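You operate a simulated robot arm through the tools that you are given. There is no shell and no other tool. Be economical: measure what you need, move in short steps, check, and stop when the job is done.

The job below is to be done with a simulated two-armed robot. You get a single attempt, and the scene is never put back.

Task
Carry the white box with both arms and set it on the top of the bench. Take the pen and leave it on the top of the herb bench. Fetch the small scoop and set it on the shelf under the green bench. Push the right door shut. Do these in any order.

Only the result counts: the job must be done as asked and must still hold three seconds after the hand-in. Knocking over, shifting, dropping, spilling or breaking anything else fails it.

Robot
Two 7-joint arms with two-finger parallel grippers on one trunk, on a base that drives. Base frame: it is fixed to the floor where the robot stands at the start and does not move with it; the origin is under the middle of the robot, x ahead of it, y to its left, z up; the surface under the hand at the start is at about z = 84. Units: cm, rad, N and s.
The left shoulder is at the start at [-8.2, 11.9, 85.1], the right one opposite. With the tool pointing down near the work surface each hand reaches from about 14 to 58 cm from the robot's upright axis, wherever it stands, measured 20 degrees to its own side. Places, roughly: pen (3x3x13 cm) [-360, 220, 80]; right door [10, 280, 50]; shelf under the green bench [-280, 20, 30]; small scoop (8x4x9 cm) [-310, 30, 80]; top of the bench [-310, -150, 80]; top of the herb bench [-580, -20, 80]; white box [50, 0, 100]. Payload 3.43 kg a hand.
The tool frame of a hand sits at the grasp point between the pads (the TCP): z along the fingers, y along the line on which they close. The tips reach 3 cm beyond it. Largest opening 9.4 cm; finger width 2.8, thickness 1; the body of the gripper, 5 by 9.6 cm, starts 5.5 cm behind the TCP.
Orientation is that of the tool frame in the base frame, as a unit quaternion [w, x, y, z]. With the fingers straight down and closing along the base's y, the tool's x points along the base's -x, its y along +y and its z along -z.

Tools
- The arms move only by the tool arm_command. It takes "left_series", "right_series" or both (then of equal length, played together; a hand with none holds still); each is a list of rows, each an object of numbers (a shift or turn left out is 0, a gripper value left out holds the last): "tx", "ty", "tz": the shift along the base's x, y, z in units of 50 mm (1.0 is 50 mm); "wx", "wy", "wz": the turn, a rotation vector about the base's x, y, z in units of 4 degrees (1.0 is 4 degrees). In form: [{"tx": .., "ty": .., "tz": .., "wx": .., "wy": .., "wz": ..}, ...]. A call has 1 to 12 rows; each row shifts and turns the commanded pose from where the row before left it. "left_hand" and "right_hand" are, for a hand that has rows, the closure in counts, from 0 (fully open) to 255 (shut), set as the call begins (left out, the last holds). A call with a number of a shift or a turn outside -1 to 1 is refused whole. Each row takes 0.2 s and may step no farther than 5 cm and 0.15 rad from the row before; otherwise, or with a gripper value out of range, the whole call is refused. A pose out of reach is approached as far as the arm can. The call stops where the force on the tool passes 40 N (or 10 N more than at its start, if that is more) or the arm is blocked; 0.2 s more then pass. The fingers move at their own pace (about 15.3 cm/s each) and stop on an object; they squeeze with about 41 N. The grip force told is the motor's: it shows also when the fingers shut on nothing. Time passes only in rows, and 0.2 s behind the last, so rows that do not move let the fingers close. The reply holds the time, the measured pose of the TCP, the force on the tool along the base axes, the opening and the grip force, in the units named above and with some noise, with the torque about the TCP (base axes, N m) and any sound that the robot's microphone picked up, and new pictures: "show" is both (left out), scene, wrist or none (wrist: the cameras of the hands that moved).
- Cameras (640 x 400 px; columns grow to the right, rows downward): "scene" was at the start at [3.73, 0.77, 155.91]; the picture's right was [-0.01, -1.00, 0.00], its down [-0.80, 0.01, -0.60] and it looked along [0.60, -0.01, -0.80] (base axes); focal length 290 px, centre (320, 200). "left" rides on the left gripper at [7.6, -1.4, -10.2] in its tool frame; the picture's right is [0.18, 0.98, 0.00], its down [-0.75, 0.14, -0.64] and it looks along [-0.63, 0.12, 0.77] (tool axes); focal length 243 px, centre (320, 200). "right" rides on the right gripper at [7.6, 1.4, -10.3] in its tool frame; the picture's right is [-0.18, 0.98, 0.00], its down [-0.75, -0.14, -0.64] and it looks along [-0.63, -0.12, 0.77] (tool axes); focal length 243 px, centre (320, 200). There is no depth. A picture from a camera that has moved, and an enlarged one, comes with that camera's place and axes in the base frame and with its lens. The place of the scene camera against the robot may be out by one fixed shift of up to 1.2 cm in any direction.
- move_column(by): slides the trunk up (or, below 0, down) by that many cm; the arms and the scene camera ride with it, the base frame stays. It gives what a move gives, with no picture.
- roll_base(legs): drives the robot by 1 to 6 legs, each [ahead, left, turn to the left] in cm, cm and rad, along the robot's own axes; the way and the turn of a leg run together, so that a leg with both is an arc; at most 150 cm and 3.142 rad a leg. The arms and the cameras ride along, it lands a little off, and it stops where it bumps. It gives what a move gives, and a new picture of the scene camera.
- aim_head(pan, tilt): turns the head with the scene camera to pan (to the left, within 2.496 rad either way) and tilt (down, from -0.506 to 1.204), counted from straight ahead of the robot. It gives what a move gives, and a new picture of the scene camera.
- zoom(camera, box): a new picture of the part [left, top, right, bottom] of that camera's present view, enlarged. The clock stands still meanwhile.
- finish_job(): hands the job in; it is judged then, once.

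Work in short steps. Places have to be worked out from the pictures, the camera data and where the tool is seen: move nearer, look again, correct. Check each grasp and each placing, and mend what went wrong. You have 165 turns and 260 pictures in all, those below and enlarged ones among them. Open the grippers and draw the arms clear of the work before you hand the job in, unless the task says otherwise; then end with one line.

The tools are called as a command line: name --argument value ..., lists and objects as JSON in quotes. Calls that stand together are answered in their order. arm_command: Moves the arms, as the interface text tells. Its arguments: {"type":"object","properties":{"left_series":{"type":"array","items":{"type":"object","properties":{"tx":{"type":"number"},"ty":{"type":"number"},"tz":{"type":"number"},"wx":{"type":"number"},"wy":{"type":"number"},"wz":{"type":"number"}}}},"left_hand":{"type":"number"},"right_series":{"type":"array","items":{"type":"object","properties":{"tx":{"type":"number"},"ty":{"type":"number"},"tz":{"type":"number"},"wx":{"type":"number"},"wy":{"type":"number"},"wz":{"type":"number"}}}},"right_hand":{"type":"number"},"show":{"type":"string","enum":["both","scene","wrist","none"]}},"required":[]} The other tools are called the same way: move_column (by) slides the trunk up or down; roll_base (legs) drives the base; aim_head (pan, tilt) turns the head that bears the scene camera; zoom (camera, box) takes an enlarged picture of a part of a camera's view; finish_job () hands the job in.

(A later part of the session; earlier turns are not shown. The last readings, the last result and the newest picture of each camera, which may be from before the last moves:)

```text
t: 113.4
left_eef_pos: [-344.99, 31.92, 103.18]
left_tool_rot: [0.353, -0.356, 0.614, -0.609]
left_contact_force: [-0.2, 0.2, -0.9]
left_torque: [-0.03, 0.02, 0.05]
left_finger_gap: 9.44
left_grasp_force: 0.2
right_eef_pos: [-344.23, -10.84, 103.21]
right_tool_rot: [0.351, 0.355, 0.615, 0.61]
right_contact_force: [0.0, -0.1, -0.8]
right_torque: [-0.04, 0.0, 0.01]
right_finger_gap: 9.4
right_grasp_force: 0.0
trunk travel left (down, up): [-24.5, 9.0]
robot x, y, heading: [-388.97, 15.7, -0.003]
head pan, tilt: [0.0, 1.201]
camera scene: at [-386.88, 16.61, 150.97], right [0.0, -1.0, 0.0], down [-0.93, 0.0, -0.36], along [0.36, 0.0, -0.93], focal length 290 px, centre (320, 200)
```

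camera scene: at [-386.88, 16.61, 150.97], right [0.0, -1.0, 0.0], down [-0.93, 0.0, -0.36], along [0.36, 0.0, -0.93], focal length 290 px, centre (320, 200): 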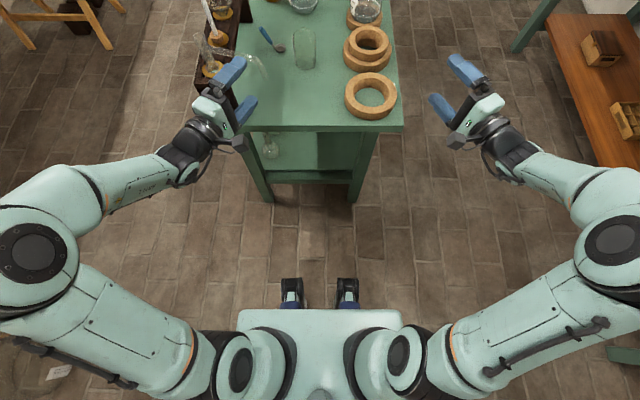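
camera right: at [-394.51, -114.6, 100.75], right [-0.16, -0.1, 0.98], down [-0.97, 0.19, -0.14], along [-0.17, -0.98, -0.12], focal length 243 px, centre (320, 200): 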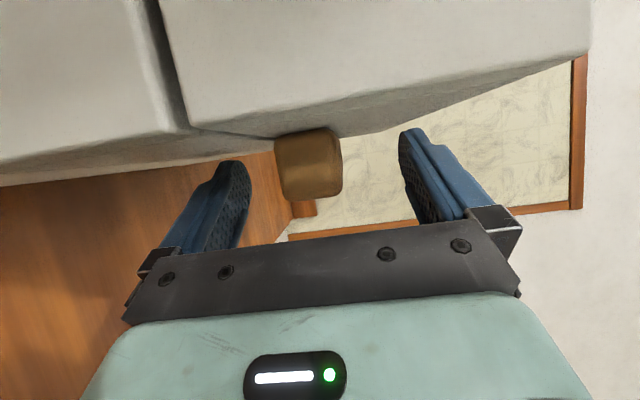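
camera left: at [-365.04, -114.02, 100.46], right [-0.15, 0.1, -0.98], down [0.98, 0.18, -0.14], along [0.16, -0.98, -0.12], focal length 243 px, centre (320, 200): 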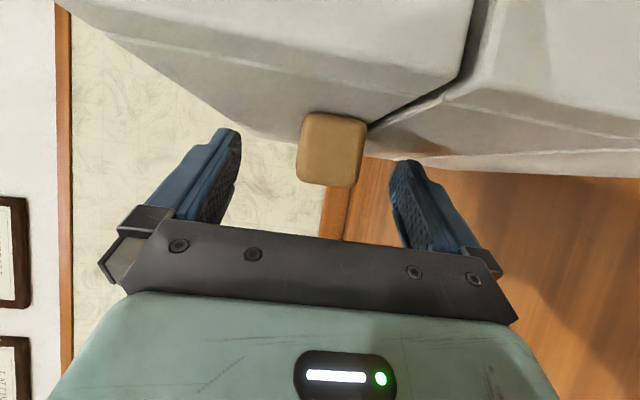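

My base front is only ~15 cm ahead of the axis, so I can come close. I stow the left hand back and outward, away from the rack, and turn the right hand to point down with a slight forward tilt for the scoop's handle.

arm_command --left_series '[{"tx": -0.75, "ty": 0.4}, {"tx": -0.75, "ty": 0.4}, {"tx": -0.75, "ty": 0.4}, {"tx": -0.75, "ty": 0.4}, {"tx": -0.75, "ty": 0.4}, {"tx": -0.75, "ty": 0.4}, {"tx": -0.75, "ty": 0.4}, {"tx": -0.75, "ty": 0.4}, {}, {}, {}, {}]' --right_series '[{"tz": 0.1, "wx": -0.995, "wy": -0.161, "wz": 0.662}, {"tz": 0.1, "wx": -0.995, "wy": -0.161, "wz": 0.662}, {"tz": 0.1, "wx": -0.995, "wy": -0.161, "wz": 0.662}, {"tz": 0.1, "wx": -0.995, "wy": -0.161, "wz": 0.662}, {"tz": 0.1, "wx": -0.995, "wy": -0.161, "wz": 0.662}, {"tz": 0.1, "wx": -0.995, "wy": -0.161, "wz": 0.662}, {"tz": 0.1, "wx": -0.995, "wy": -0.161, "wz": 0.662}, {"tz": 0.1, "wx": -0.995, "wy": -0.161, "wz": 0.662}, {"tz": 0.1, "wx": -0.995, "wy": -0.161, "wz": 0.662}, {"tz": 0.1, "wx": -0.995, "wy": -0.161, "wz": 0.662}, {"tz": 0.1, "wx": -0.995, "wy": -0.161, "wz": 0.662}, {"tz": 0.1, "wx": -0.995, "wy": -0.161, "wz": 0.662}]' --show "scene"

arm_command --right_series '[{"wx": -0.995, "wy": -0.161, "wz": 0.662}, {"wx": -0.995, "wy": -0.161, "wz": 0.662}, {"wx": -0.995, "wy": -0.161, "wz": 0.662}, {"wx": -0.995, "wy": -0.161, "wz": 0.662}, {"wx": -0.995, "wy": -0.161, "wz": 0.662}, {"wx": -0.995, "wy": -0.161, "wz": 0.662}, {"wx": -0.995, "wy": -0.161, "wz": 0.662}, {"wx": -0.995, "wy": -0.161, "wz": 0.662}, {"wx": -0.995, "wy": -0.161, "wz": 0.662}, {"wx": -0.995, "wy": -0.161, "wz": 0.662}, {"wx": -0.995, "wy": -0.161, "wz": 0.662}, {"wx": -0.995, "wy": -0.161, "wz": 0.662}]'

```text
t: 116.0
left_eef_pos: [-375.02, 48.02, 103.34]
left_tool_rot: [0.353, -0.356, 0.614, -0.61]
left_contact_force: [-1.5, 0.1, -0.6]
left_torque: [0.0, -0.02, 0.03]
left_finger_gap: 9.44
left_grasp_force: 0.0
right_eef_pos: [-344.33, -10.86, 109.07]
right_tool_rot: [0.327, -0.033, 0.854, 0.403]
right_contact_force: [-0.3, -0.2, 0.9]
right_torque: [-0.02, 0.02, 0.02]
right_finger_gap: 9.39
right_grasp_force: 0.1
trunk travel left (down, up): [-24.5, 9.0]
robot x, y, heading: [-388.64, 15.83, 0.003]
head pan, tilt: [0.0, 1.201]
camera scene: at [-386.89, 16.61, 150.96], right [0.0, -1.0, 0.0], down [-0.93, 0.0, -0.36], along [0.36, 0.0, -0.93], focal length 290 px, centre (320, 200)
```

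scene: 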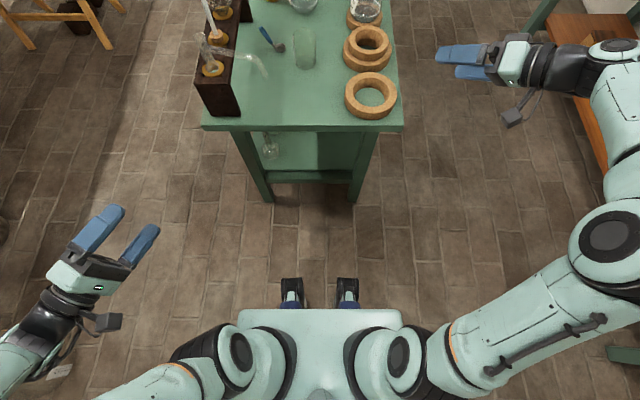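

```text
t: 118.6
left_eef_pos: [-374.94, 48.02, 103.28]
left_tool_rot: [0.352, -0.356, 0.614, -0.61]
left_contact_force: [-0.3, -0.1, 0.5]
left_torque: [0.01, -0.01, 0.01]
left_finger_gap: 9.41
left_grasp_force: 0.1
right_eef_pos: [-344.29, -10.88, 109.18]
right_tool_rot: [0.221, -0.413, 0.878, 0.097]
right_contact_force: [-0.1, 0.6, 0.0]
right_torque: [-0.01, 0.01, 0.05]
right_finger_gap: 9.4
right_grasp_force: 0.2
trunk travel left (down, up): [-24.5, 9.0]
robot x, y, heading: [-388.82, 15.59, 0.006]
head pan, tilt: [0.0, 1.201]
camera scene: at [-386.89, 16.62, 150.96], right [0.0, -1.0, 0.0], down [-0.93, 0.0, -0.36], along [0.36, 0.0, -0.93], focal length 290 px, centre (320, 200)
camera right: at [-352.67, -18.75, 114.67], right [-0.65, 0.75, 0.08], down [0.34, 0.2, 0.92], along [0.68, 0.63, -0.38], focal length 243 px, centre (320, 200)
```

scene: 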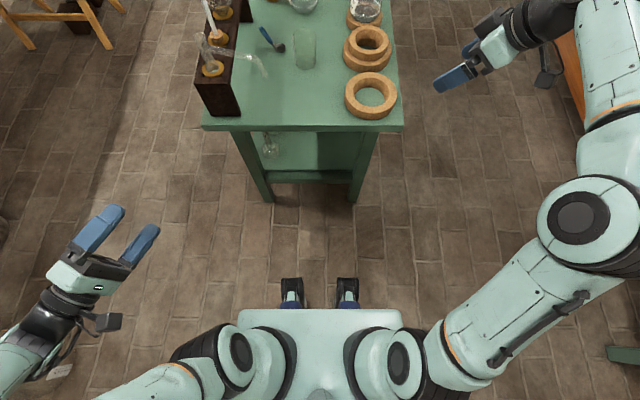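
right: 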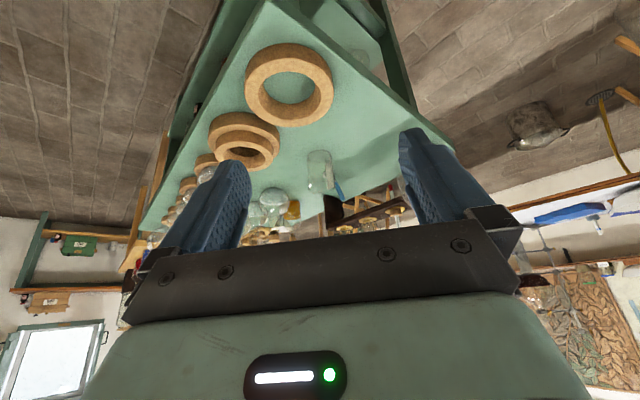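

The hand is oriented well. I roll ahead 28 cm so that the scoop comes within reach, with the left hand staying 7 cm short of the rack.

roll_base --legs '[[28, 1, 0]]'

aim_head --pan 0.2 --tilt 0.95

zoom --camera "scene" --box '[260, 120, 440, 240]'

```text
t: 120.6
left_eef_pos: [-346.85, 48.81, 103.29]
left_tool_rot: [0.352, -0.354, 0.614, -0.61]
left_contact_force: [0.0, 0.3, -0.1]
left_torque: [0.03, 0.03, -0.04]
left_finger_gap: 9.39
left_grasp_force: 0.0
right_eef_pos: [-316.41, -10.16, 109.1]
right_tool_rot: [0.222, -0.41, 0.879, 0.098]
right_contact_force: [-0.3, -0.3, 0.3]
right_torque: [0.01, -0.01, 0.01]
right_finger_gap: 9.37
right_grasp_force: 0.0
trunk travel left (down, up): [-24.5, 9.0]
robot x, y, heading: [-361.0, 16.68, -0.006]
head pan, tilt: [0.0, 1.201]
camera scene: at [-358.94, 17.58, 150.96], right [0.0, -1.0, 0.0], down [-0.93, 0.0, -0.36], along [0.36, 0.0, -0.93], focal length 290 px, centre (320, 200)
```

scene: 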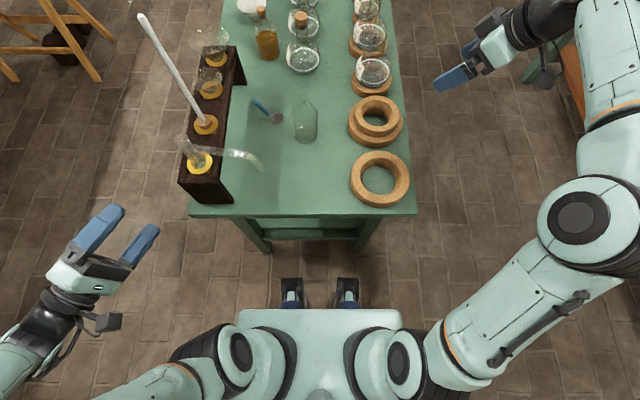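

```text
t: 121.3
left_eef_pos: [-346.87, 48.89, 103.35]
left_tool_rot: [0.352, -0.354, 0.615, -0.611]
left_contact_force: [0.5, -0.2, 0.1]
left_torque: [-0.04, 0.02, 0.01]
left_finger_gap: 9.42
left_grasp_force: 0.1
right_eef_pos: [-316.46, -10.12, 109.14]
right_tool_rot: [0.221, -0.409, 0.88, 0.097]
right_contact_force: [0.0, -0.5, -1.2]
right_torque: [0.03, 0.02, 0.01]
right_finger_gap: 9.38
right_grasp_force: 0.1
trunk travel left (down, up): [-24.5, 9.0]
robot x, y, heading: [-360.98, 16.69, -0.003]
head pan, tilt: [0.201, 0.949]
camera scene: at [-357.48, 19.01, 152.58], right [0.2, -0.98, 0.0], down [-0.8, -0.16, -0.58], along [0.57, 0.11, -0.81], focal length 290 px, centre (320, 200)
```

scene: 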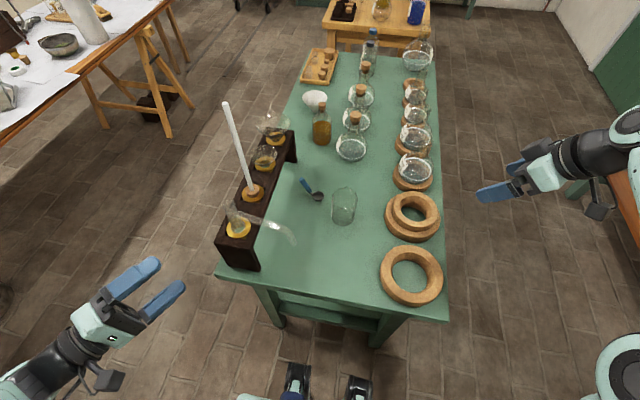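

```text
3.33 times, centred on (350, 180) of scene
camera zoom: at [-357.48, 19.01, 152.58], right [0.2, -0.98, 0.0], down [-0.8, -0.16, -0.58], along [0.57, 0.11, -0.81], focal length 968 px, centre (220, 267)
```

zoom: 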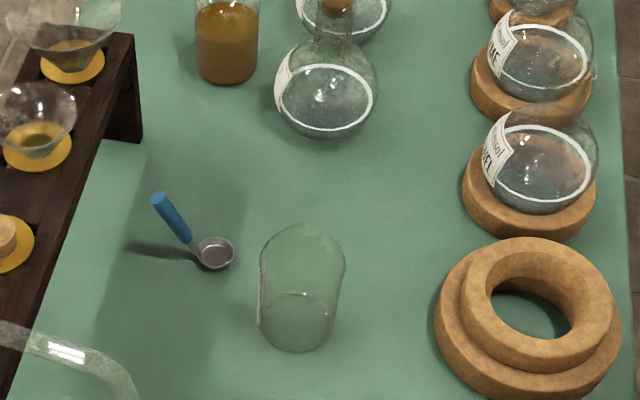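

Refined: cup at (−308, 29), handle tip (−304.5, 34.7, 86), heading ≈57°. With the tilt the wrist camera would meet the beaker, so I set the tool vertical and bring the base closer.

arm_command --right_series '[{"wx": -0.98, "wy": 0.635, "wz": 0.29}, {"wx": -0.98, "wy": 0.635, "wz": 0.29}, {"wx": -0.98, "wy": 0.635, "wz": 0.29}, {"wx": -0.98, "wy": 0.635, "wz": 0.29}, {"wx": -0.98, "wy": 0.635, "wz": 0.29}, {"wx": -0.98, "wy": 0.635, "wz": 0.29}, {"tz": 0.4}, {"tz": 0.2}]' --show "none"

roll_base --legs '[[9, 8, 0]]'

```text
t: 123.1
left_eef_pos: [-346.96, 48.85, 103.35]
left_tool_rot: [0.352, -0.354, 0.616, -0.609]
left_contact_force: [-0.2, -0.7, 1.1]
left_torque: [0.01, 0.0, -0.01]
left_finger_gap: 9.41
left_grasp_force: 0.0
right_eef_pos: [-316.5, -9.96, 111.24]
right_tool_rot: [0.009, -0.482, 0.876, -0.017]
right_contact_force: [0.5, 0.1, 0.2]
right_torque: [-0.04, -0.01, -0.01]
right_finger_gap: 9.4
right_grasp_force: 0.0
right hand out of reach, approached as far as the arm can: row 8
trunk travel left (down, up): [-24.5, 9.0]
robot x, y, heading: [-360.47, 16.67, -0.004]
head pan, tilt: [0.201, 0.949]
```

```text
t: 124.5
left_eef_pos: [-339.32, 55.67, 103.23]
left_tool_rot: [0.351, -0.354, 0.615, -0.61]
left_contact_force: [0.1, -0.1, 0.4]
left_torque: [0.0, -0.01, 0.0]
left_finger_gap: 9.39
left_grasp_force: 0.0
right_eef_pos: [-308.95, -3.25, 111.27]
right_tool_rot: [0.009, -0.483, 0.876, -0.017]
right_contact_force: [-0.7, -0.1, 0.3]
right_torque: [0.0, -0.01, -0.02]
right_finger_gap: 9.42
right_grasp_force: 0.0
trunk travel left (down, up): [-24.5, 9.0]
robot x, y, heading: [-353.37, 23.46, -0.007]
head pan, tilt: [0.201, 0.949]
stopped in leg 1: the robot was blocked; the commanded pose is now the measured one
camera scene: at [-349.91, 25.85, 152.59], right [0.2, -0.98, 0.0], down [-0.8, -0.16, -0.58], along [0.57, 0.11, -0.81], focal length 290 px, centre (320, 200)
```

scene: 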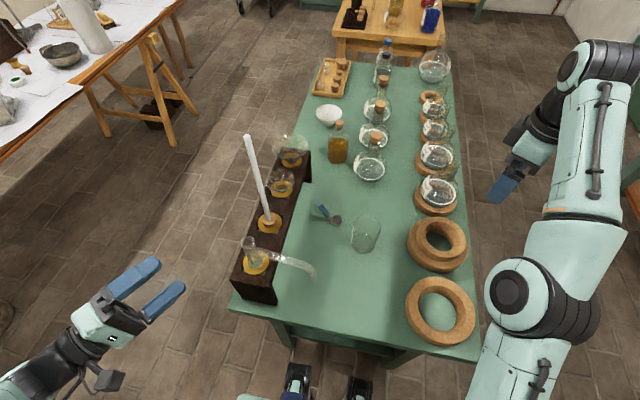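

The base touched something at the bench's foot and stopped; I back off 2 cm. The right hand then crosses above the top to a point over the scoop's handle.

roll_base --legs '[[-1.5, 0, 0]]'

arm_command --right_series '[{"tx": 0.1, "ty": 0.9, "tz": -0.15}, {"tx": 0.1, "ty": 0.9, "tz": -0.15}, {"tx": 0.1, "ty": 0.9, "tz": -0.15}, {"tx": 0.1, "ty": 0.9, "tz": -0.15}, {"tx": 0.1, "ty": 0.9, "tz": -0.15}, {"tx": 0.1, "ty": 0.9, "tz": -0.15}, {"tx": 0.1, "ty": 0.9, "tz": -0.15}, {"tx": 0.1, "ty": 0.7, "tz": -0.15}, {}]'

```text
t: 125.3
left_eef_pos: [-340.77, 55.7, 103.21]
left_tool_rot: [0.352, -0.354, 0.615, -0.61]
left_contact_force: [0.6, 0.2, -0.1]
left_torque: [-0.06, -0.02, 0.0]
left_finger_gap: 9.39
left_grasp_force: 0.0
right_eef_pos: [-310.2, -3.22, 111.07]
right_tool_rot: [0.01, -0.483, 0.876, -0.017]
right_contact_force: [0.2, -0.7, 0.3]
right_torque: [-0.01, 0.0, 0.0]
right_finger_gap: 9.39
right_grasp_force: 0.0
trunk travel left (down, up): [-24.5, 9.0]
robot x, y, heading: [-354.93, 23.8, 0.001]
head pan, tilt: [0.201, 0.949]
camera scene: at [-351.25, 25.88, 152.59], right [0.2, -0.98, 0.0], down [-0.8, -0.16, -0.58], along [0.57, 0.11, -0.81], focal length 290 px, centre (320, 200)
```

scene: 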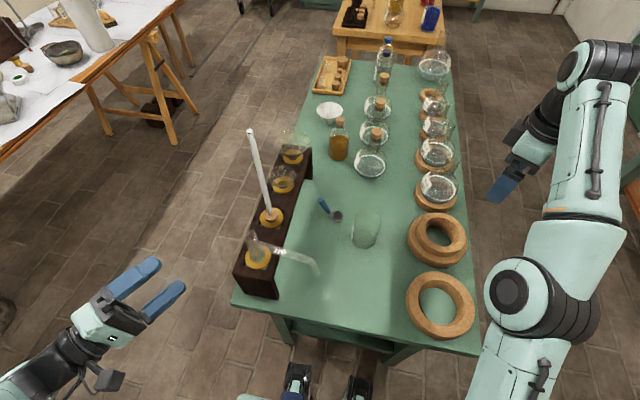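

```text
t: 127.3
left_eef_pos: [-340.83, 55.7, 103.24]
left_tool_rot: [0.351, -0.355, 0.614, -0.611]
left_contact_force: [-0.4, 0.3, 0.6]
left_torque: [0.01, 0.0, -0.03]
left_finger_gap: 9.37
left_grasp_force: 0.1
right_eef_pos: [-310.43, 29.08, 104.14]
right_tool_rot: [0.009, -0.482, 0.876, -0.017]
right_contact_force: [-0.6, 0.1, 0.0]
right_torque: [0.03, -0.03, -0.02]
right_finger_gap: 9.39
right_grasp_force: 0.1
right hand out of reach, approached as far as the arm can: row 5, 6, 7, 8
trunk travel left (down, up): [-24.5, 9.0]
robot x, y, heading: [-354.86, 23.53, -0.006]
head pan, tilt: [0.201, 0.949]
camera scene: at [-351.29, 25.85, 152.58], right [0.2, -0.98, 0.0], down [-0.8, -0.16, -0.58], along [0.57, 0.11, -0.81], focal length 290 px, centre (320, 200)
camera right: at [-316.07, 23.57, 114.44], right [-0.73, 0.68, -0.04], down [0.5, 0.57, 0.65], along [0.46, 0.46, -0.76], focal length 243 px, centre (320, 200)
```

scene: 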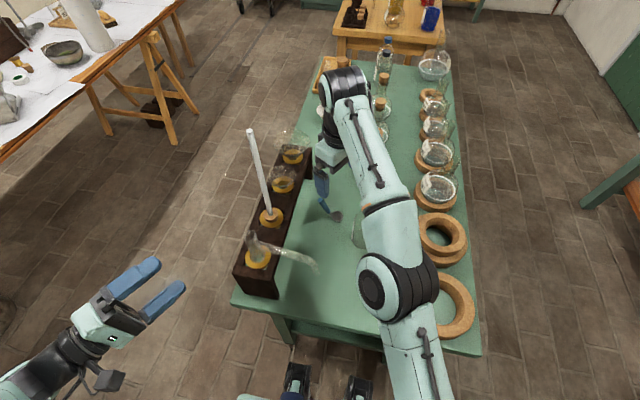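
right: 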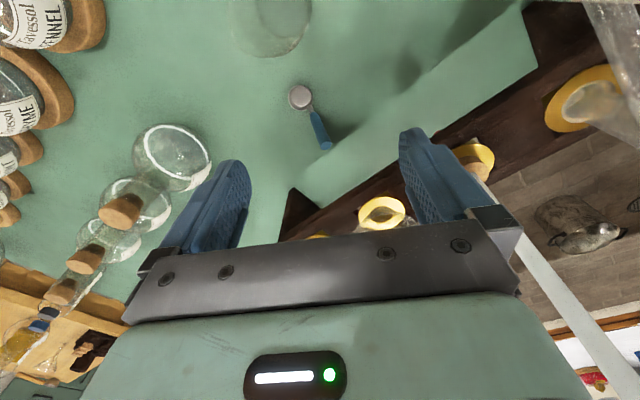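

The scoop is right below. Reach improves lower down, so I descend 9 cm and look again.

arm_command --right_series '[{"tz": -0.6}, {"tz": -0.6}, {"tz": -0.6}, {}]' --show "wrist"

zoom --camera "right" --box '[180, 0, 460, 220]'

```text
t: 128.3
left_eef_pos: [-340.85, 55.74, 103.25]
left_tool_rot: [0.352, -0.354, 0.615, -0.611]
left_contact_force: [-0.4, -0.5, -0.2]
left_torque: [-0.01, -0.02, 0.0]
left_finger_gap: 9.39
left_grasp_force: 0.0
right_eef_pos: [-310.3, 29.27, 95.18]
right_tool_rot: [0.009, -0.483, 0.876, -0.016]
right_contact_force: [0.2, -0.2, 0.2]
right_torque: [-0.01, 0.0, 0.03]
right_finger_gap: 9.4
right_grasp_force: 0.0
trunk travel left (down, up): [-24.5, 9.0]
robot x, y, heading: [-354.45, 23.53, -0.003]
head pan, tilt: [0.201, 0.949]
camera right: at [-315.86, 23.74, 105.47], right [-0.73, 0.68, -0.04], down [0.5, 0.57, 0.65], along [0.46, 0.46, -0.76], focal length 243 px, centre (320, 200)
```

right: 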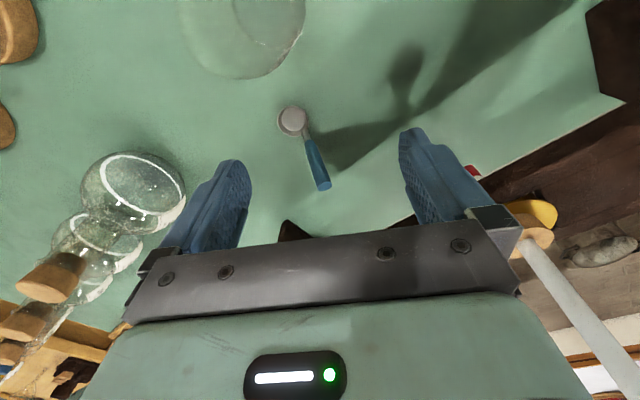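

```text
1.82 times, centred on (320, 110) of right
camera zoom: at [-315.86, 23.74, 105.47], right [-0.73, 0.68, -0.04], down [0.5, 0.57, 0.65], along [0.46, 0.46, -0.76], focal length 441 px, centre (320, 364)
```

zoom: 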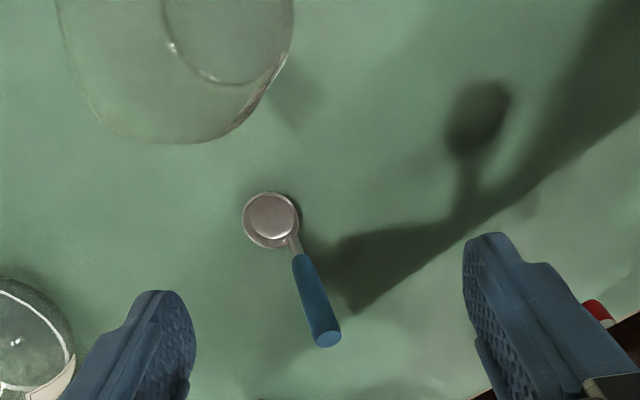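

Handle mid ≈(−306.3, 32.4), heading ≈75°. I turn the hand 16° and move over it while descending to z≈91.

arm_command --right_series '[{"tz": -0.2, "wz": 1}, {"tz": -0.2, "wz": 1, "tx": 0.2, "ty": 0.15}, {"tz": -0.2, "wz": 1, "tx": 0.2, "ty": 0.15}, {"tz": -0.2, "wz": 1, "tx": 0.2, "ty": 0.15}, {"tx": 0.2, "ty": 0.15}, {}]'

```text
t: 129.7
left_eef_pos: [-340.78, 55.62, 103.29]
left_tool_rot: [0.352, -0.354, 0.615, -0.61]
left_contact_force: [0.3, 0.6, 0.1]
left_torque: [0.02, -0.02, 0.0]
left_finger_gap: 9.39
left_grasp_force: 0.1
right_eef_pos: [-306.33, 32.07, 90.98]
right_tool_rot: [0.012, -0.6, 0.8, -0.016]
right_contact_force: [-1.0, -0.1, -0.8]
right_torque: [0.02, -0.01, 0.0]
right_finger_gap: 9.4
right_grasp_force: 0.0
trunk travel left (down, up): [-24.5, 9.0]
robot x, y, heading: [-354.63, 23.66, -0.003]
head pan, tilt: [0.201, 0.949]
camera scene: at [-351.3, 25.84, 152.59], right [0.2, -0.98, 0.0], down [-0.8, -0.16, -0.58], along [0.57, 0.11, -0.81], focal length 290 px, centre (320, 200)
camera right: at [-310.17, 25.21, 101.29], right [-0.89, 0.45, -0.04], down [0.32, 0.69, 0.65], along [0.32, 0.56, -0.76], focal length 243 px, centre (320, 200)
```

scene: 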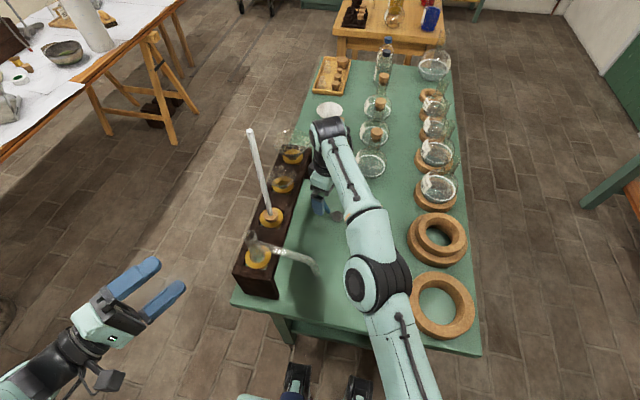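
right: 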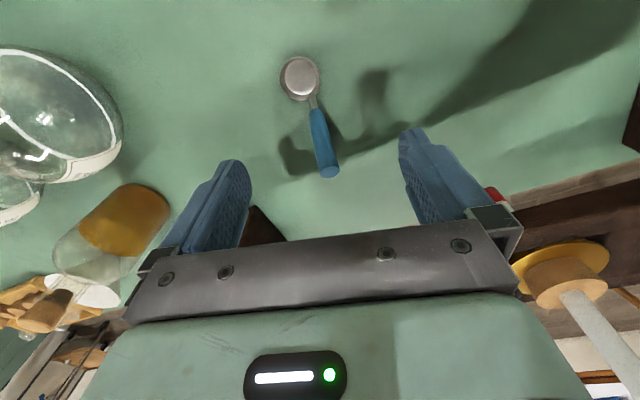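

The handle lies centred and parallel between the fingers. I descend to z≈86.3 and close.

arm_command --right_series '[{"tz": -0.35}, {"tz": -0.35}, {"tz": -0.2}, {}]' --show "wrist"

```text
t: 130.7
left_eef_pos: [-340.82, 55.67, 103.2]
left_tool_rot: [0.352, -0.354, 0.615, -0.611]
left_contact_force: [-0.1, 0.0, -0.2]
left_torque: [-0.02, -0.03, 0.01]
left_finger_gap: 9.4
left_grasp_force: 0.0
right_eef_pos: [-306.41, 32.22, 86.53]
right_tool_rot: [0.011, -0.6, 0.8, -0.015]
right_contact_force: [-0.1, -0.5, -0.5]
right_torque: [0.0, -0.01, -0.01]
right_finger_gap: 9.39
right_grasp_force: 0.0
trunk travel left (down, up): [-24.5, 9.0]
robot x, y, heading: [-354.93, 23.21, 0.0]
head pan, tilt: [0.201, 0.949]
camera right: at [-310.19, 25.35, 96.78], right [-0.89, 0.45, -0.04], down [0.32, 0.69, 0.65], along [0.32, 0.56, -0.76], focal length 243 px, centre (320, 200)
```

right: 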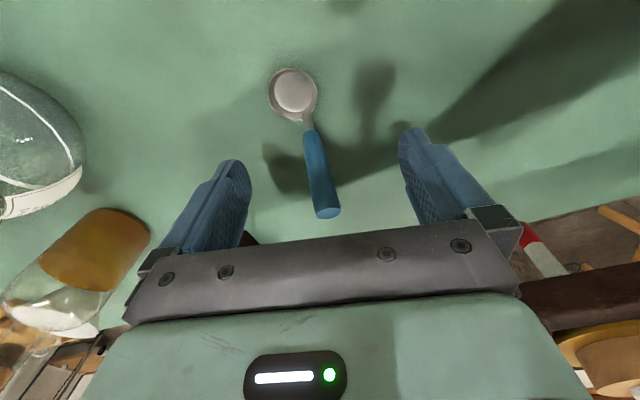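

Good alignment; half a centimetre lower, then close.

arm_command --right_series '[{"tz": -0.1}, {}]' --show "none"

arm_command --right_series '[{}, {}, {}, {}]' --right_hand 255 --show "wrist"

```text
t: 131.3
left_eef_pos: [-340.78, 55.65, 103.21]
left_tool_rot: [0.352, -0.355, 0.615, -0.61]
left_contact_force: [0.4, 0.6, 0.2]
left_torque: [-0.02, -0.01, -0.01]
left_finger_gap: 9.41
left_grasp_force: 0.0
right_eef_pos: [-306.29, 32.16, 86.03]
right_tool_rot: [0.012, -0.599, 0.8, -0.016]
right_contact_force: [-0.1, -0.2, -0.3]
right_torque: [0.0, 0.02, 0.0]
right_finger_gap: 9.37
right_grasp_force: 0.0
trunk travel left (down, up): [-24.5, 9.0]
robot x, y, heading: [-354.72, 23.5, -0.002]
head pan, tilt: [0.201, 0.949]
```

```text
t: 132.3
left_eef_pos: [-340.8, 55.78, 103.25]
left_tool_rot: [0.352, -0.355, 0.615, -0.611]
left_contact_force: [-0.1, 0.1, -0.4]
left_torque: [0.01, -0.02, -0.03]
left_finger_gap: 9.41
left_grasp_force: 0.1
right_eef_pos: [-306.26, 32.19, 86.06]
right_tool_rot: [0.011, -0.6, 0.8, -0.015]
right_contact_force: [0.6, -0.5, 3.2]
right_torque: [-0.08, -0.08, -0.01]
right_finger_gap: 1.58
right_grasp_force: 40.9
trunk travel left (down, up): [-24.5, 9.0]
robot x, y, heading: [-354.85, 23.57, -0.003]
head pan, tilt: [0.201, 0.949]
camera right: at [-310.16, 25.37, 96.35], right [-0.89, 0.45, -0.04], down [0.32, 0.69, 0.65], along [0.32, 0.56, -0.76], focal length 243 px, centre (320, 200)
```

right: 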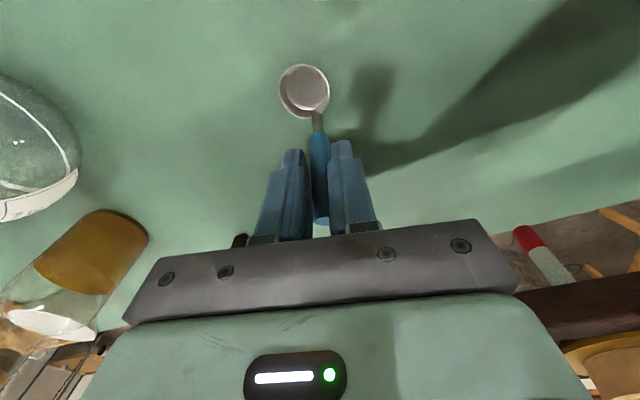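

Scoop gripped (gap 1.6). I lift it and go back along the way I came, above the beaker.

arm_command --right_series '[{"tz": 0.5}, {"tz": 0.6, "tx": -0.1}, {"tz": 0.8, "tx": -0.3, "ty": -0.2}, {"tz": 0.8, "tx": -0.3, "ty": -0.2}, {"tz": 0.8, "tx": -0.3, "ty": -0.2}, {}]'

```text
t: 133.7
left_eef_pos: [-340.74, 55.7, 103.26]
left_tool_rot: [0.352, -0.354, 0.615, -0.61]
left_contact_force: [0.6, 0.0, -0.1]
left_torque: [0.03, 0.0, 0.0]
left_finger_gap: 9.38
left_grasp_force: 0.0
right_eef_pos: [-311.33, 29.07, 103.52]
right_tool_rot: [0.01, -0.6, 0.8, -0.015]
right_contact_force: [0.6, 0.2, -0.7]
right_torque: [0.01, 0.02, 0.01]
right_finger_gap: 1.59
right_grasp_force: 41.3
trunk travel left (down, up): [-24.5, 9.0]
robot x, y, heading: [-354.55, 24.04, -0.002]
head pan, tilt: [0.201, 0.949]
camera scene: at [-351.24, 25.89, 152.58], right [0.2, -0.98, 0.0], down [-0.8, -0.16, -0.58], along [0.57, 0.11, -0.81], focal length 290 px, centre (320, 200)
camera right: at [-315.2, 22.23, 113.81], right [-0.89, 0.45, -0.04], down [0.32, 0.69, 0.65], along [0.32, 0.56, -0.76], focal length 243 px, centre (320, 200)
```

scene: 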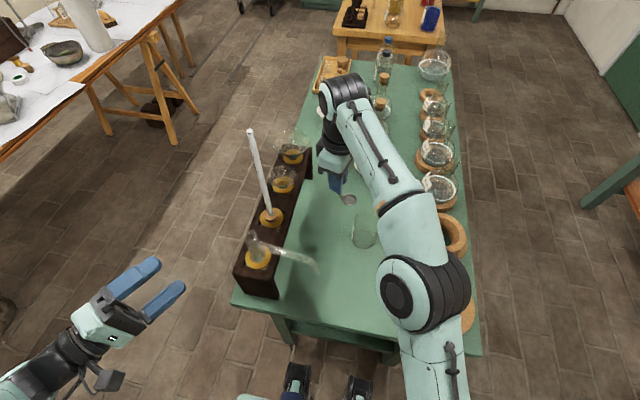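
right: 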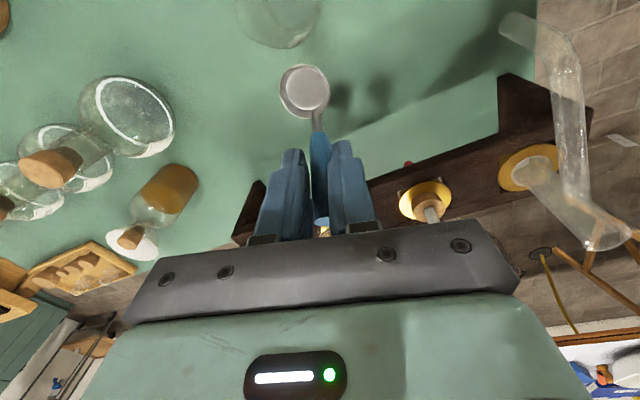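

Clear of everything. I shift the hand to y≈12 (away from the glass tube), then back the base off the table.

arm_command --right_series '[{"ty": -0.85, "tz": 0.1}, {"ty": -0.85, "tz": 0.1}, {"ty": -0.85, "tz": 0.1}, {"ty": -0.85}, {}]' --show "none"

roll_base --legs '[[-42, 0, 0]]'

```text
t: 134.9
left_eef_pos: [-340.81, 55.68, 103.22]
left_tool_rot: [0.352, -0.355, 0.614, -0.611]
left_contact_force: [-0.2, 0.2, -0.6]
left_torque: [0.0, 0.0, 0.01]
left_finger_gap: 9.4
left_grasp_force: 0.0
right_eef_pos: [-311.21, 12.31, 105.09]
right_tool_rot: [0.012, -0.6, 0.8, -0.015]
right_contact_force: [-0.6, 0.1, -0.6]
right_torque: [0.0, -0.03, -0.03]
right_finger_gap: 1.61
right_grasp_force: 40.6
trunk travel left (down, up): [-24.5, 9.0]
robot x, y, heading: [-354.92, 23.48, -0.001]
head pan, tilt: [0.201, 0.949]
```

```text
t: 137.5
left_eef_pos: [-382.97, 55.92, 103.3]
left_tool_rot: [0.349, -0.352, 0.616, -0.612]
left_contact_force: [-1.1, 0.5, -0.3]
left_torque: [0.03, -0.01, 0.0]
left_finger_gap: 9.4
left_grasp_force: 0.1
right_eef_pos: [-353.78, 12.26, 105.13]
right_tool_rot: [0.011, -0.597, 0.802, -0.016]
right_contact_force: [-1.2, -0.9, -0.3]
right_torque: [0.01, -0.02, 0.01]
right_finger_gap: 1.6
right_grasp_force: 41.2
trunk travel left (down, up): [-24.5, 9.0]
robot x, y, heading: [-396.91, 23.8, -0.011]
head pan, tilt: [0.201, 0.949]
camera scene: at [-393.64, 26.12, 152.59], right [0.19, -0.98, 0.0], down [-0.8, -0.15, -0.58], along [0.57, 0.11, -0.81], focal length 290 px, centre (320, 200)
```

scene: 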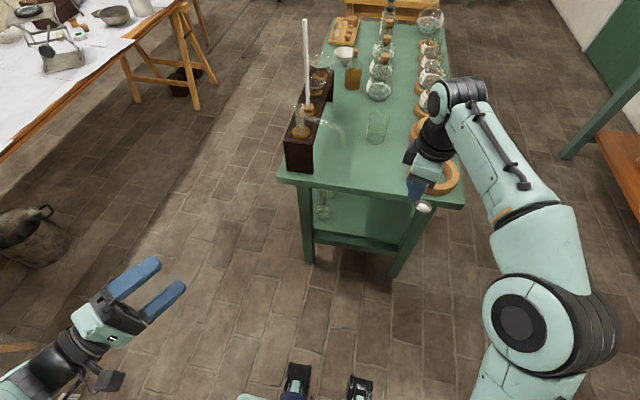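

Now I turn the held scoop so that its handle lies along y and tilt the tool 44° forward, ready to reach under the bench top.

arm_command --right_series '[{"wz": 1}, {"wz": 1}, {"wz": 1}, {"wz": 1}, {"wy": -1}, {"wy": -1}, {"wy": -1}, {"wy": -1}, {"wy": -1}, {"wy": -1}, {"wy": -1}, {"wy": -1}]' --show "none"

arm_command --right_series '[{"wy": -1}, {"wy": -1}, {"wy": -1}]' --show "none"

move_column --by -24

aim_head --pan 0 --tilt 0.7

```text
t: 140.1
left_eef_pos: [-382.79, 55.79, 103.28]
left_tool_rot: [0.349, -0.352, 0.616, -0.612]
left_contact_force: [0.1, -0.4, -0.5]
left_torque: [-0.02, 0.0, 0.0]
left_finger_gap: 9.4
left_grasp_force: 0.0
right_eef_pos: [-353.68, 12.3, 105.16]
right_tool_rot: [0.21, -0.671, 0.68, -0.207]
right_contact_force: [0.2, 0.3, -1.0]
right_torque: [-0.03, -0.02, 0.0]
right_finger_gap: 1.6
right_grasp_force: 40.6
trunk travel left (down, up): [-24.5, 9.0]
robot x, y, heading: [-397.0, 23.83, -0.011]
head pan, tilt: [0.201, 0.949]
```

```text
t: 140.9
left_eef_pos: [-382.9, 55.89, 103.24]
left_tool_rot: [0.35, -0.352, 0.616, -0.612]
left_contact_force: [-0.7, 0.5, 0.5]
left_torque: [0.01, 0.02, 0.02]
left_finger_gap: 9.38
left_grasp_force: 0.0
right_eef_pos: [-353.57, 12.26, 105.14]
right_tool_rot: [0.279, -0.646, 0.654, -0.276]
right_contact_force: [0.3, -0.2, -1.1]
right_torque: [0.03, 0.03, 0.02]
right_finger_gap: 1.56
right_grasp_force: 40.9
trunk travel left (down, up): [-24.5, 9.0]
robot x, y, heading: [-397.12, 24.14, -0.011]
head pan, tilt: [0.201, 0.949]
```

```text
t: 143.4
left_eef_pos: [-382.94, 55.87, 79.33]
left_tool_rot: [0.35, -0.352, 0.616, -0.612]
left_contact_force: [0.5, 0.0, 0.0]
left_torque: [0.01, 0.04, 0.01]
left_finger_gap: 9.38
left_grasp_force: 0.1
right_eef_pos: [-353.62, 12.28, 81.22]
right_tool_rot: [0.279, -0.647, 0.654, -0.276]
right_contact_force: [-0.2, 0.1, -0.4]
right_torque: [0.02, 0.02, 0.0]
right_finger_gap: 1.61
right_grasp_force: 40.9
trunk travel left (down, up): [-0.5, 33.0]
robot x, y, heading: [-397.39, 23.88, -0.011]
head pan, tilt: [0.201, 0.949]
```

```text
t: 144.1
left_eef_pos: [-382.83, 55.85, 79.35]
left_tool_rot: [0.349, -0.352, 0.616, -0.612]
left_contact_force: [-0.4, 0.3, 0.3]
left_torque: [-0.02, 0.02, 0.0]
left_finger_gap: 9.41
left_grasp_force: 0.0
right_eef_pos: [-353.61, 12.33, 81.11]
right_tool_rot: [0.279, -0.646, 0.655, -0.276]
right_contact_force: [0.7, -0.4, -0.7]
right_torque: [0.02, 0.0, 0.03]
right_finger_gap: 1.6
right_grasp_force: 40.6
trunk travel left (down, up): [-0.5, 33.0]
robot x, y, heading: [-397.09, 23.69, -0.011]
head pan, tilt: [0.0, 0.7]
camera scene: at [-387.37, 24.61, 130.34], right [-0.01, -1.0, 0.0], down [-0.64, 0.01, -0.76], along [0.76, -0.01, -0.64], focal length 290 px, centre (320, 200)
```

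scene: 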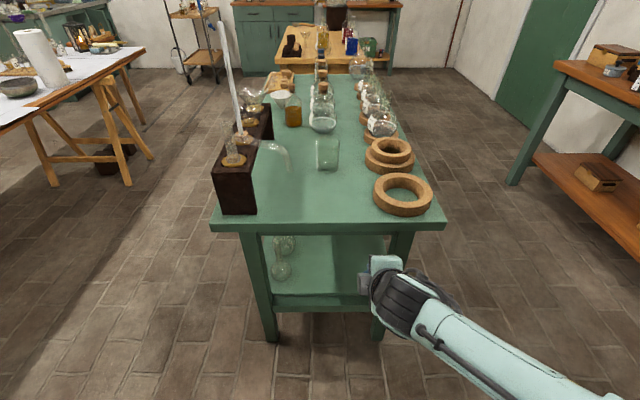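

Shelf top is at z≈36, free between y≈5 and 30. I lower the right hand in front of the bench end and look.

arm_command --right_series '[{"tz": -0.85, "ty": 0.15}, {"tz": -0.85, "ty": 0.15}, {"tz": -0.85, "ty": 0.15}, {"tz": -0.85, "ty": 0.15}, {"tz": -0.85, "ty": 0.15}, {"tz": -0.85, "ty": 0.15}, {"tz": -0.85, "ty": 0.15}, {"tz": -0.6, "ty": 0.15}, {}]'

```text
t: 146.1
left_eef_pos: [-382.91, 55.89, 79.24]
left_tool_rot: [0.35, -0.352, 0.616, -0.611]
left_contact_force: [-0.1, 0.3, -0.6]
left_torque: [-0.01, -0.02, 0.0]
left_finger_gap: 9.41
left_grasp_force: 0.1
right_eef_pos: [-353.71, 18.12, 48.34]
right_tool_rot: [0.279, -0.647, 0.654, -0.275]
right_contact_force: [-1.0, -0.3, -0.1]
right_torque: [0.03, -0.01, 0.02]
right_finger_gap: 1.58
right_grasp_force: 40.9
trunk travel left (down, up): [-0.5, 33.0]
robot x, y, heading: [-397.28, 23.62, -0.012]
head pan, tilt: [0.0, 0.7]
camera scene: at [-387.37, 24.61, 130.34], right [-0.01, -1.0, 0.0], down [-0.64, 0.01, -0.76], along [0.76, -0.01, -0.64], focal length 290 px, centre (320, 200)
camera right: at [-362.13, 10.54, 54.35], right [-0.68, 0.2, -0.71], down [-0.36, 0.75, 0.55], along [0.64, 0.63, -0.44], focal length 243 px, centre (320, 200)
```

scene: 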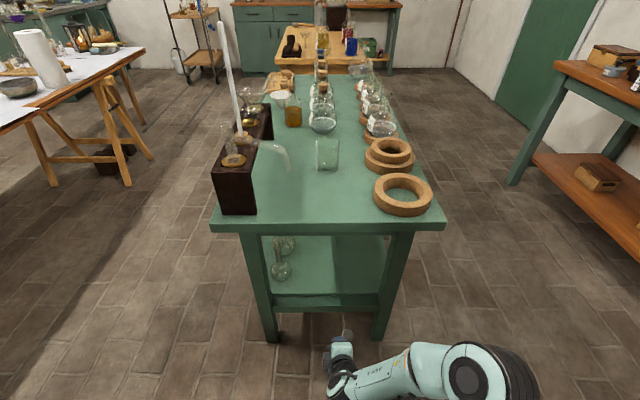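
right: 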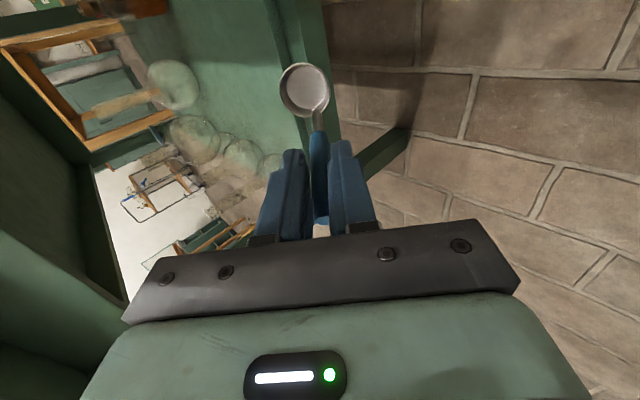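

Clear ahead. I roll forward 30 cm so that the scoop comes over the shelf.

roll_base --legs '[[22, 0, 0]]'

roll_base --legs '[[9, 0, 0]]'

arm_command --right_series '[{}]' --show "wrist"

```text
t: 147.8
left_eef_pos: [-361.16, 55.65, 79.32]
left_tool_rot: [0.35, -0.352, 0.616, -0.612]
left_contact_force: [0.1, -0.3, -0.5]
left_torque: [-0.01, -0.04, 0.03]
left_finger_gap: 9.39
left_grasp_force: 0.1
right_eef_pos: [-331.89, 18.1, 48.29]
right_tool_rot: [0.279, -0.647, 0.653, -0.275]
right_contact_force: [0.2, 0.1, -0.1]
right_torque: [0.05, -0.01, -0.01]
right_finger_gap: 1.56
right_grasp_force: 41.0
trunk travel left (down, up): [-0.5, 33.0]
robot x, y, heading: [-375.47, 23.73, -0.008]
head pan, tilt: [0.0, 0.7]
camera scene: at [-365.61, 24.44, 130.34], right [-0.01, -1.0, 0.0], down [-0.64, 0.0, -0.76], along [0.76, -0.01, -0.64], focal length 290 px, centre (320, 200)
```

scene: 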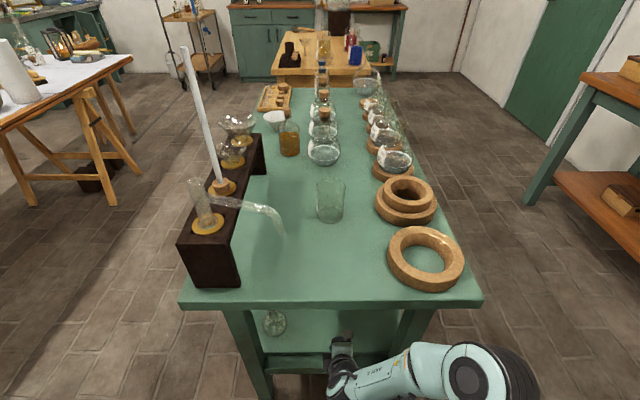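

```text
t: 149.1
left_eef_pos: [-352.04, 55.6, 79.3]
left_tool_rot: [0.35, -0.352, 0.616, -0.612]
left_contact_force: [0.0, 0.5, -0.6]
left_torque: [-0.01, 0.0, -0.02]
left_finger_gap: 9.38
left_grasp_force: 0.1
right_eef_pos: [-323.58, 18.19, 48.02]
right_tool_rot: [0.276, -0.652, 0.652, -0.271]
right_contact_force: [1.3, 0.2, -0.4]
right_torque: [0.01, 0.03, -0.01]
right_finger_gap: 1.59
right_grasp_force: 40.8
trunk travel left (down, up): [-0.5, 33.0]
robot x, y, heading: [-365.77, 23.35, -0.01]
head pan, tilt: [0.0, 0.7]
stopped in leg 1: the robot was blocked; the commanded pose is now the measured one
camera scene: at [-356.73, 24.34, 130.36], right [-0.01, -1.0, 0.0], down [-0.64, 0.01, -0.77], along [0.77, -0.01, -0.64], focal length 290 px, centre (320, 200)
```

scene: 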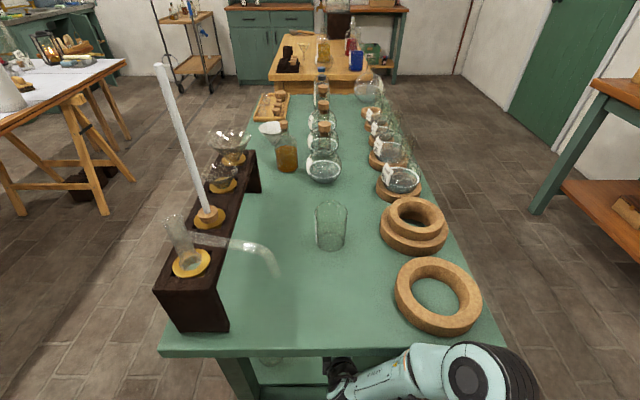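

```text
t: 149.5
left_eef_pos: [-352.21, 55.63, 79.37]
left_tool_rot: [0.35, -0.352, 0.616, -0.612]
left_contact_force: [0.8, 0.3, 0.3]
left_torque: [-0.01, 0.0, 0.01]
left_finger_gap: 9.43
left_grasp_force: 0.0
right_eef_pos: [-323.65, 18.16, 48.03]
right_tool_rot: [0.276, -0.652, 0.653, -0.271]
right_contact_force: [0.0, 0.0, -0.9]
right_torque: [0.01, 0.03, -0.01]
right_finger_gap: 1.58
right_grasp_force: 40.5
trunk travel left (down, up): [-0.5, 33.0]
robot x, y, heading: [-366.24, 23.19, -0.011]
head pan, tilt: [0.0, 0.7]
camera right: at [-331.84, 10.4, 54.23], right [-0.69, 0.19, -0.7], down [-0.36, 0.75, 0.56], along [0.63, 0.64, -0.45], focal length 243 px, centre (320, 200)
```

right: 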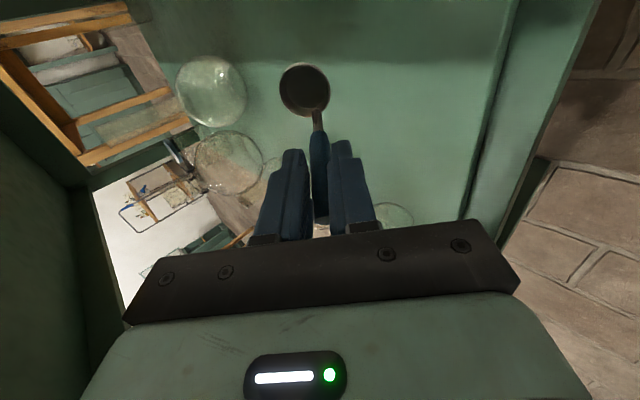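

Blocked softly by my elbow at the table's end; I back off 1 cm. The scoop is over the shelf; I lower it slowly until it touches.

roll_base --legs '[[-1, 0, 0]]'

arm_command --right_series '[{"tz": -0.25}, {"tz": -0.25}, {"tz": -0.25}, {}]' --show "wrist"

```text
t: 150.2
left_eef_pos: [-352.87, 55.59, 79.24]
left_tool_rot: [0.35, -0.352, 0.616, -0.611]
left_contact_force: [0.3, 0.2, 0.2]
left_torque: [0.0, 0.02, 0.02]
left_finger_gap: 9.39
left_grasp_force: 0.1
right_eef_pos: [-324.37, 18.08, 47.86]
right_tool_rot: [0.275, -0.651, 0.653, -0.271]
right_contact_force: [0.0, 0.2, -0.4]
right_torque: [0.0, 0.04, -0.01]
right_finger_gap: 1.6
right_grasp_force: 41.1
trunk travel left (down, up): [-0.5, 33.0]
robot x, y, heading: [-367.47, 23.61, -0.004]
head pan, tilt: [0.0, 0.7]
camera scene: at [-357.51, 24.37, 130.35], right [-0.01, -1.0, 0.0], down [-0.64, 0.01, -0.77], along [0.77, -0.01, -0.64], focal length 290 px, centre (320, 200)
```

scene: 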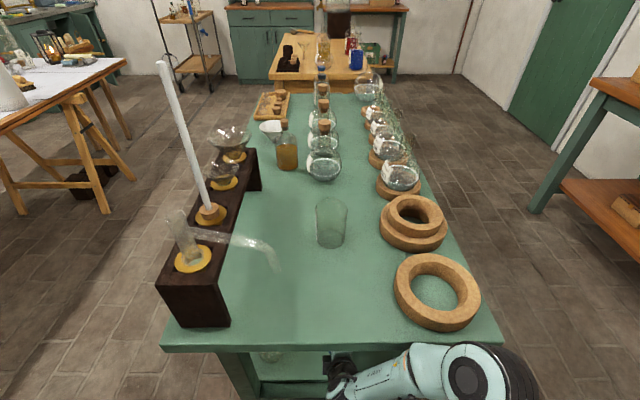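

```text
t: 151.2
left_eef_pos: [-353.21, 55.62, 79.23]
left_tool_rot: [0.35, -0.352, 0.616, -0.612]
left_contact_force: [-0.5, 0.7, -0.1]
left_torque: [0.01, 0.0, -0.02]
left_finger_gap: 9.42
left_grasp_force: 0.0
right_eef_pos: [-324.49, 18.13, 44.21]
right_tool_rot: [0.276, -0.651, 0.652, -0.273]
right_contact_force: [0.4, -0.1, -0.2]
right_torque: [0.02, 0.01, 0.0]
right_finger_gap: 1.56
right_grasp_force: 41.1
trunk travel left (down, up): [-0.5, 33.0]
robot x, y, heading: [-367.3, 23.67, -0.007]
head pan, tilt: [0.0, 0.7]
camera right: at [-332.77, 10.41, 50.5], right [-0.69, 0.19, -0.7], down [-0.36, 0.75, 0.56], along [0.63, 0.64, -0.45], focal length 243 px, centre (320, 200)
```

right: 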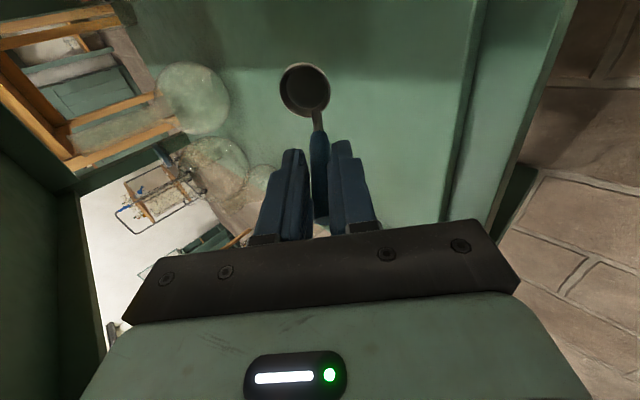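

No contact yet; continuing down in small steps.

arm_command --right_series '[{"tz": -0.15}, {"tz": -0.15}, {"tz": -0.15}, {}]' --show "wrist"

```text
t: 152.2
left_eef_pos: [-353.35, 55.61, 79.3]
left_tool_rot: [0.351, -0.351, 0.615, -0.612]
left_contact_force: [-0.2, -0.6, -0.2]
left_torque: [0.04, 0.0, 0.0]
left_finger_gap: 9.42
left_grasp_force: 0.1
right_eef_pos: [-324.75, 18.08, 41.89]
right_tool_rot: [0.275, -0.651, 0.653, -0.271]
right_contact_force: [0.0, -0.5, -0.7]
right_torque: [0.03, 0.02, -0.01]
right_finger_gap: 1.59
right_grasp_force: 40.8
trunk travel left (down, up): [-0.5, 33.0]
robot x, y, heading: [-366.81, 23.56, -0.007]
head pan, tilt: [0.0, 0.7]
camera right: at [-333.0, 10.45, 48.12], right [-0.69, 0.19, -0.7], down [-0.36, 0.75, 0.56], along [0.63, 0.63, -0.45], focal length 243 px, centre (320, 200)
```

right: 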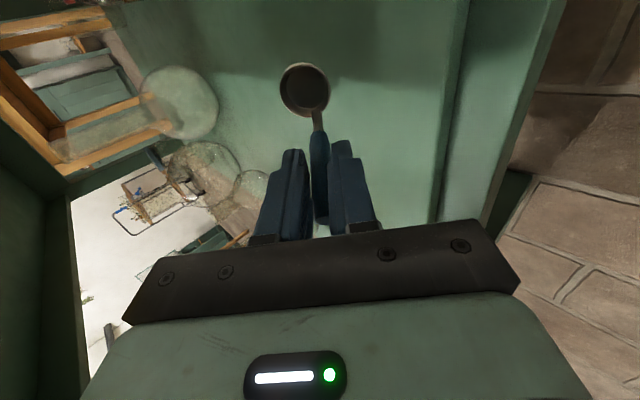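

Still free; going lower.

arm_command --right_series '[{"tz": -0.12}, {"tz": -0.12}, {"tz": -0.12}, {}]' --show "none"

arm_command --right_series '[{"tz": -0.1}, {"tz": -0.1}, {}]' --show "wrist"

```text
t: 153.2
left_eef_pos: [-352.95, 55.45, 79.29]
left_tool_rot: [0.35, -0.353, 0.615, -0.612]
left_contact_force: [0.7, -0.7, -0.1]
left_torque: [0.02, -0.01, -0.02]
left_finger_gap: 9.39
left_grasp_force: 0.1
right_eef_pos: [-324.42, 18.15, 40.19]
right_tool_rot: [0.275, -0.652, 0.653, -0.27]
right_contact_force: [0.4, 0.7, -0.3]
right_torque: [0.0, 0.02, -0.01]
right_finger_gap: 1.55
right_grasp_force: 41.0
trunk travel left (down, up): [-0.5, 33.0]
robot x, y, heading: [-367.41, 23.54, -0.01]
head pan, tilt: [0.0, 0.7]
```

```text
t: 154.0
left_eef_pos: [-353.02, 55.67, 79.26]
left_tool_rot: [0.35, -0.353, 0.616, -0.611]
left_contact_force: [-0.6, -0.9, 0.4]
left_torque: [0.02, -0.02, -0.01]
left_finger_gap: 9.39
left_grasp_force: 0.0
right_eef_pos: [-324.54, 18.19, 39.09]
right_tool_rot: [0.275, -0.651, 0.653, -0.27]
right_contact_force: [-1.0, 0.3, 0.0]
right_torque: [-0.01, -0.02, 0.0]
right_finger_gap: 1.6
right_grasp_force: 41.0
trunk travel left (down, up): [-0.5, 33.0]
robot x, y, heading: [-367.23, 23.65, -0.008]
head pan, tilt: [0.0, 0.7]
camera right: at [-332.71, 10.45, 45.33], right [-0.69, 0.19, -0.7], down [-0.36, 0.75, 0.56], along [0.63, 0.63, -0.45], focal length 243 px, centre (320, 200)
```

right: 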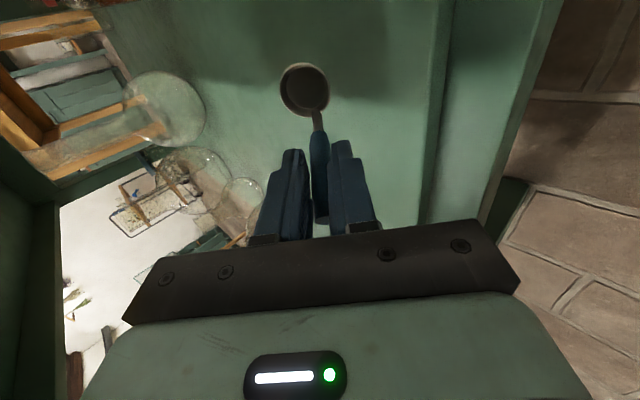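

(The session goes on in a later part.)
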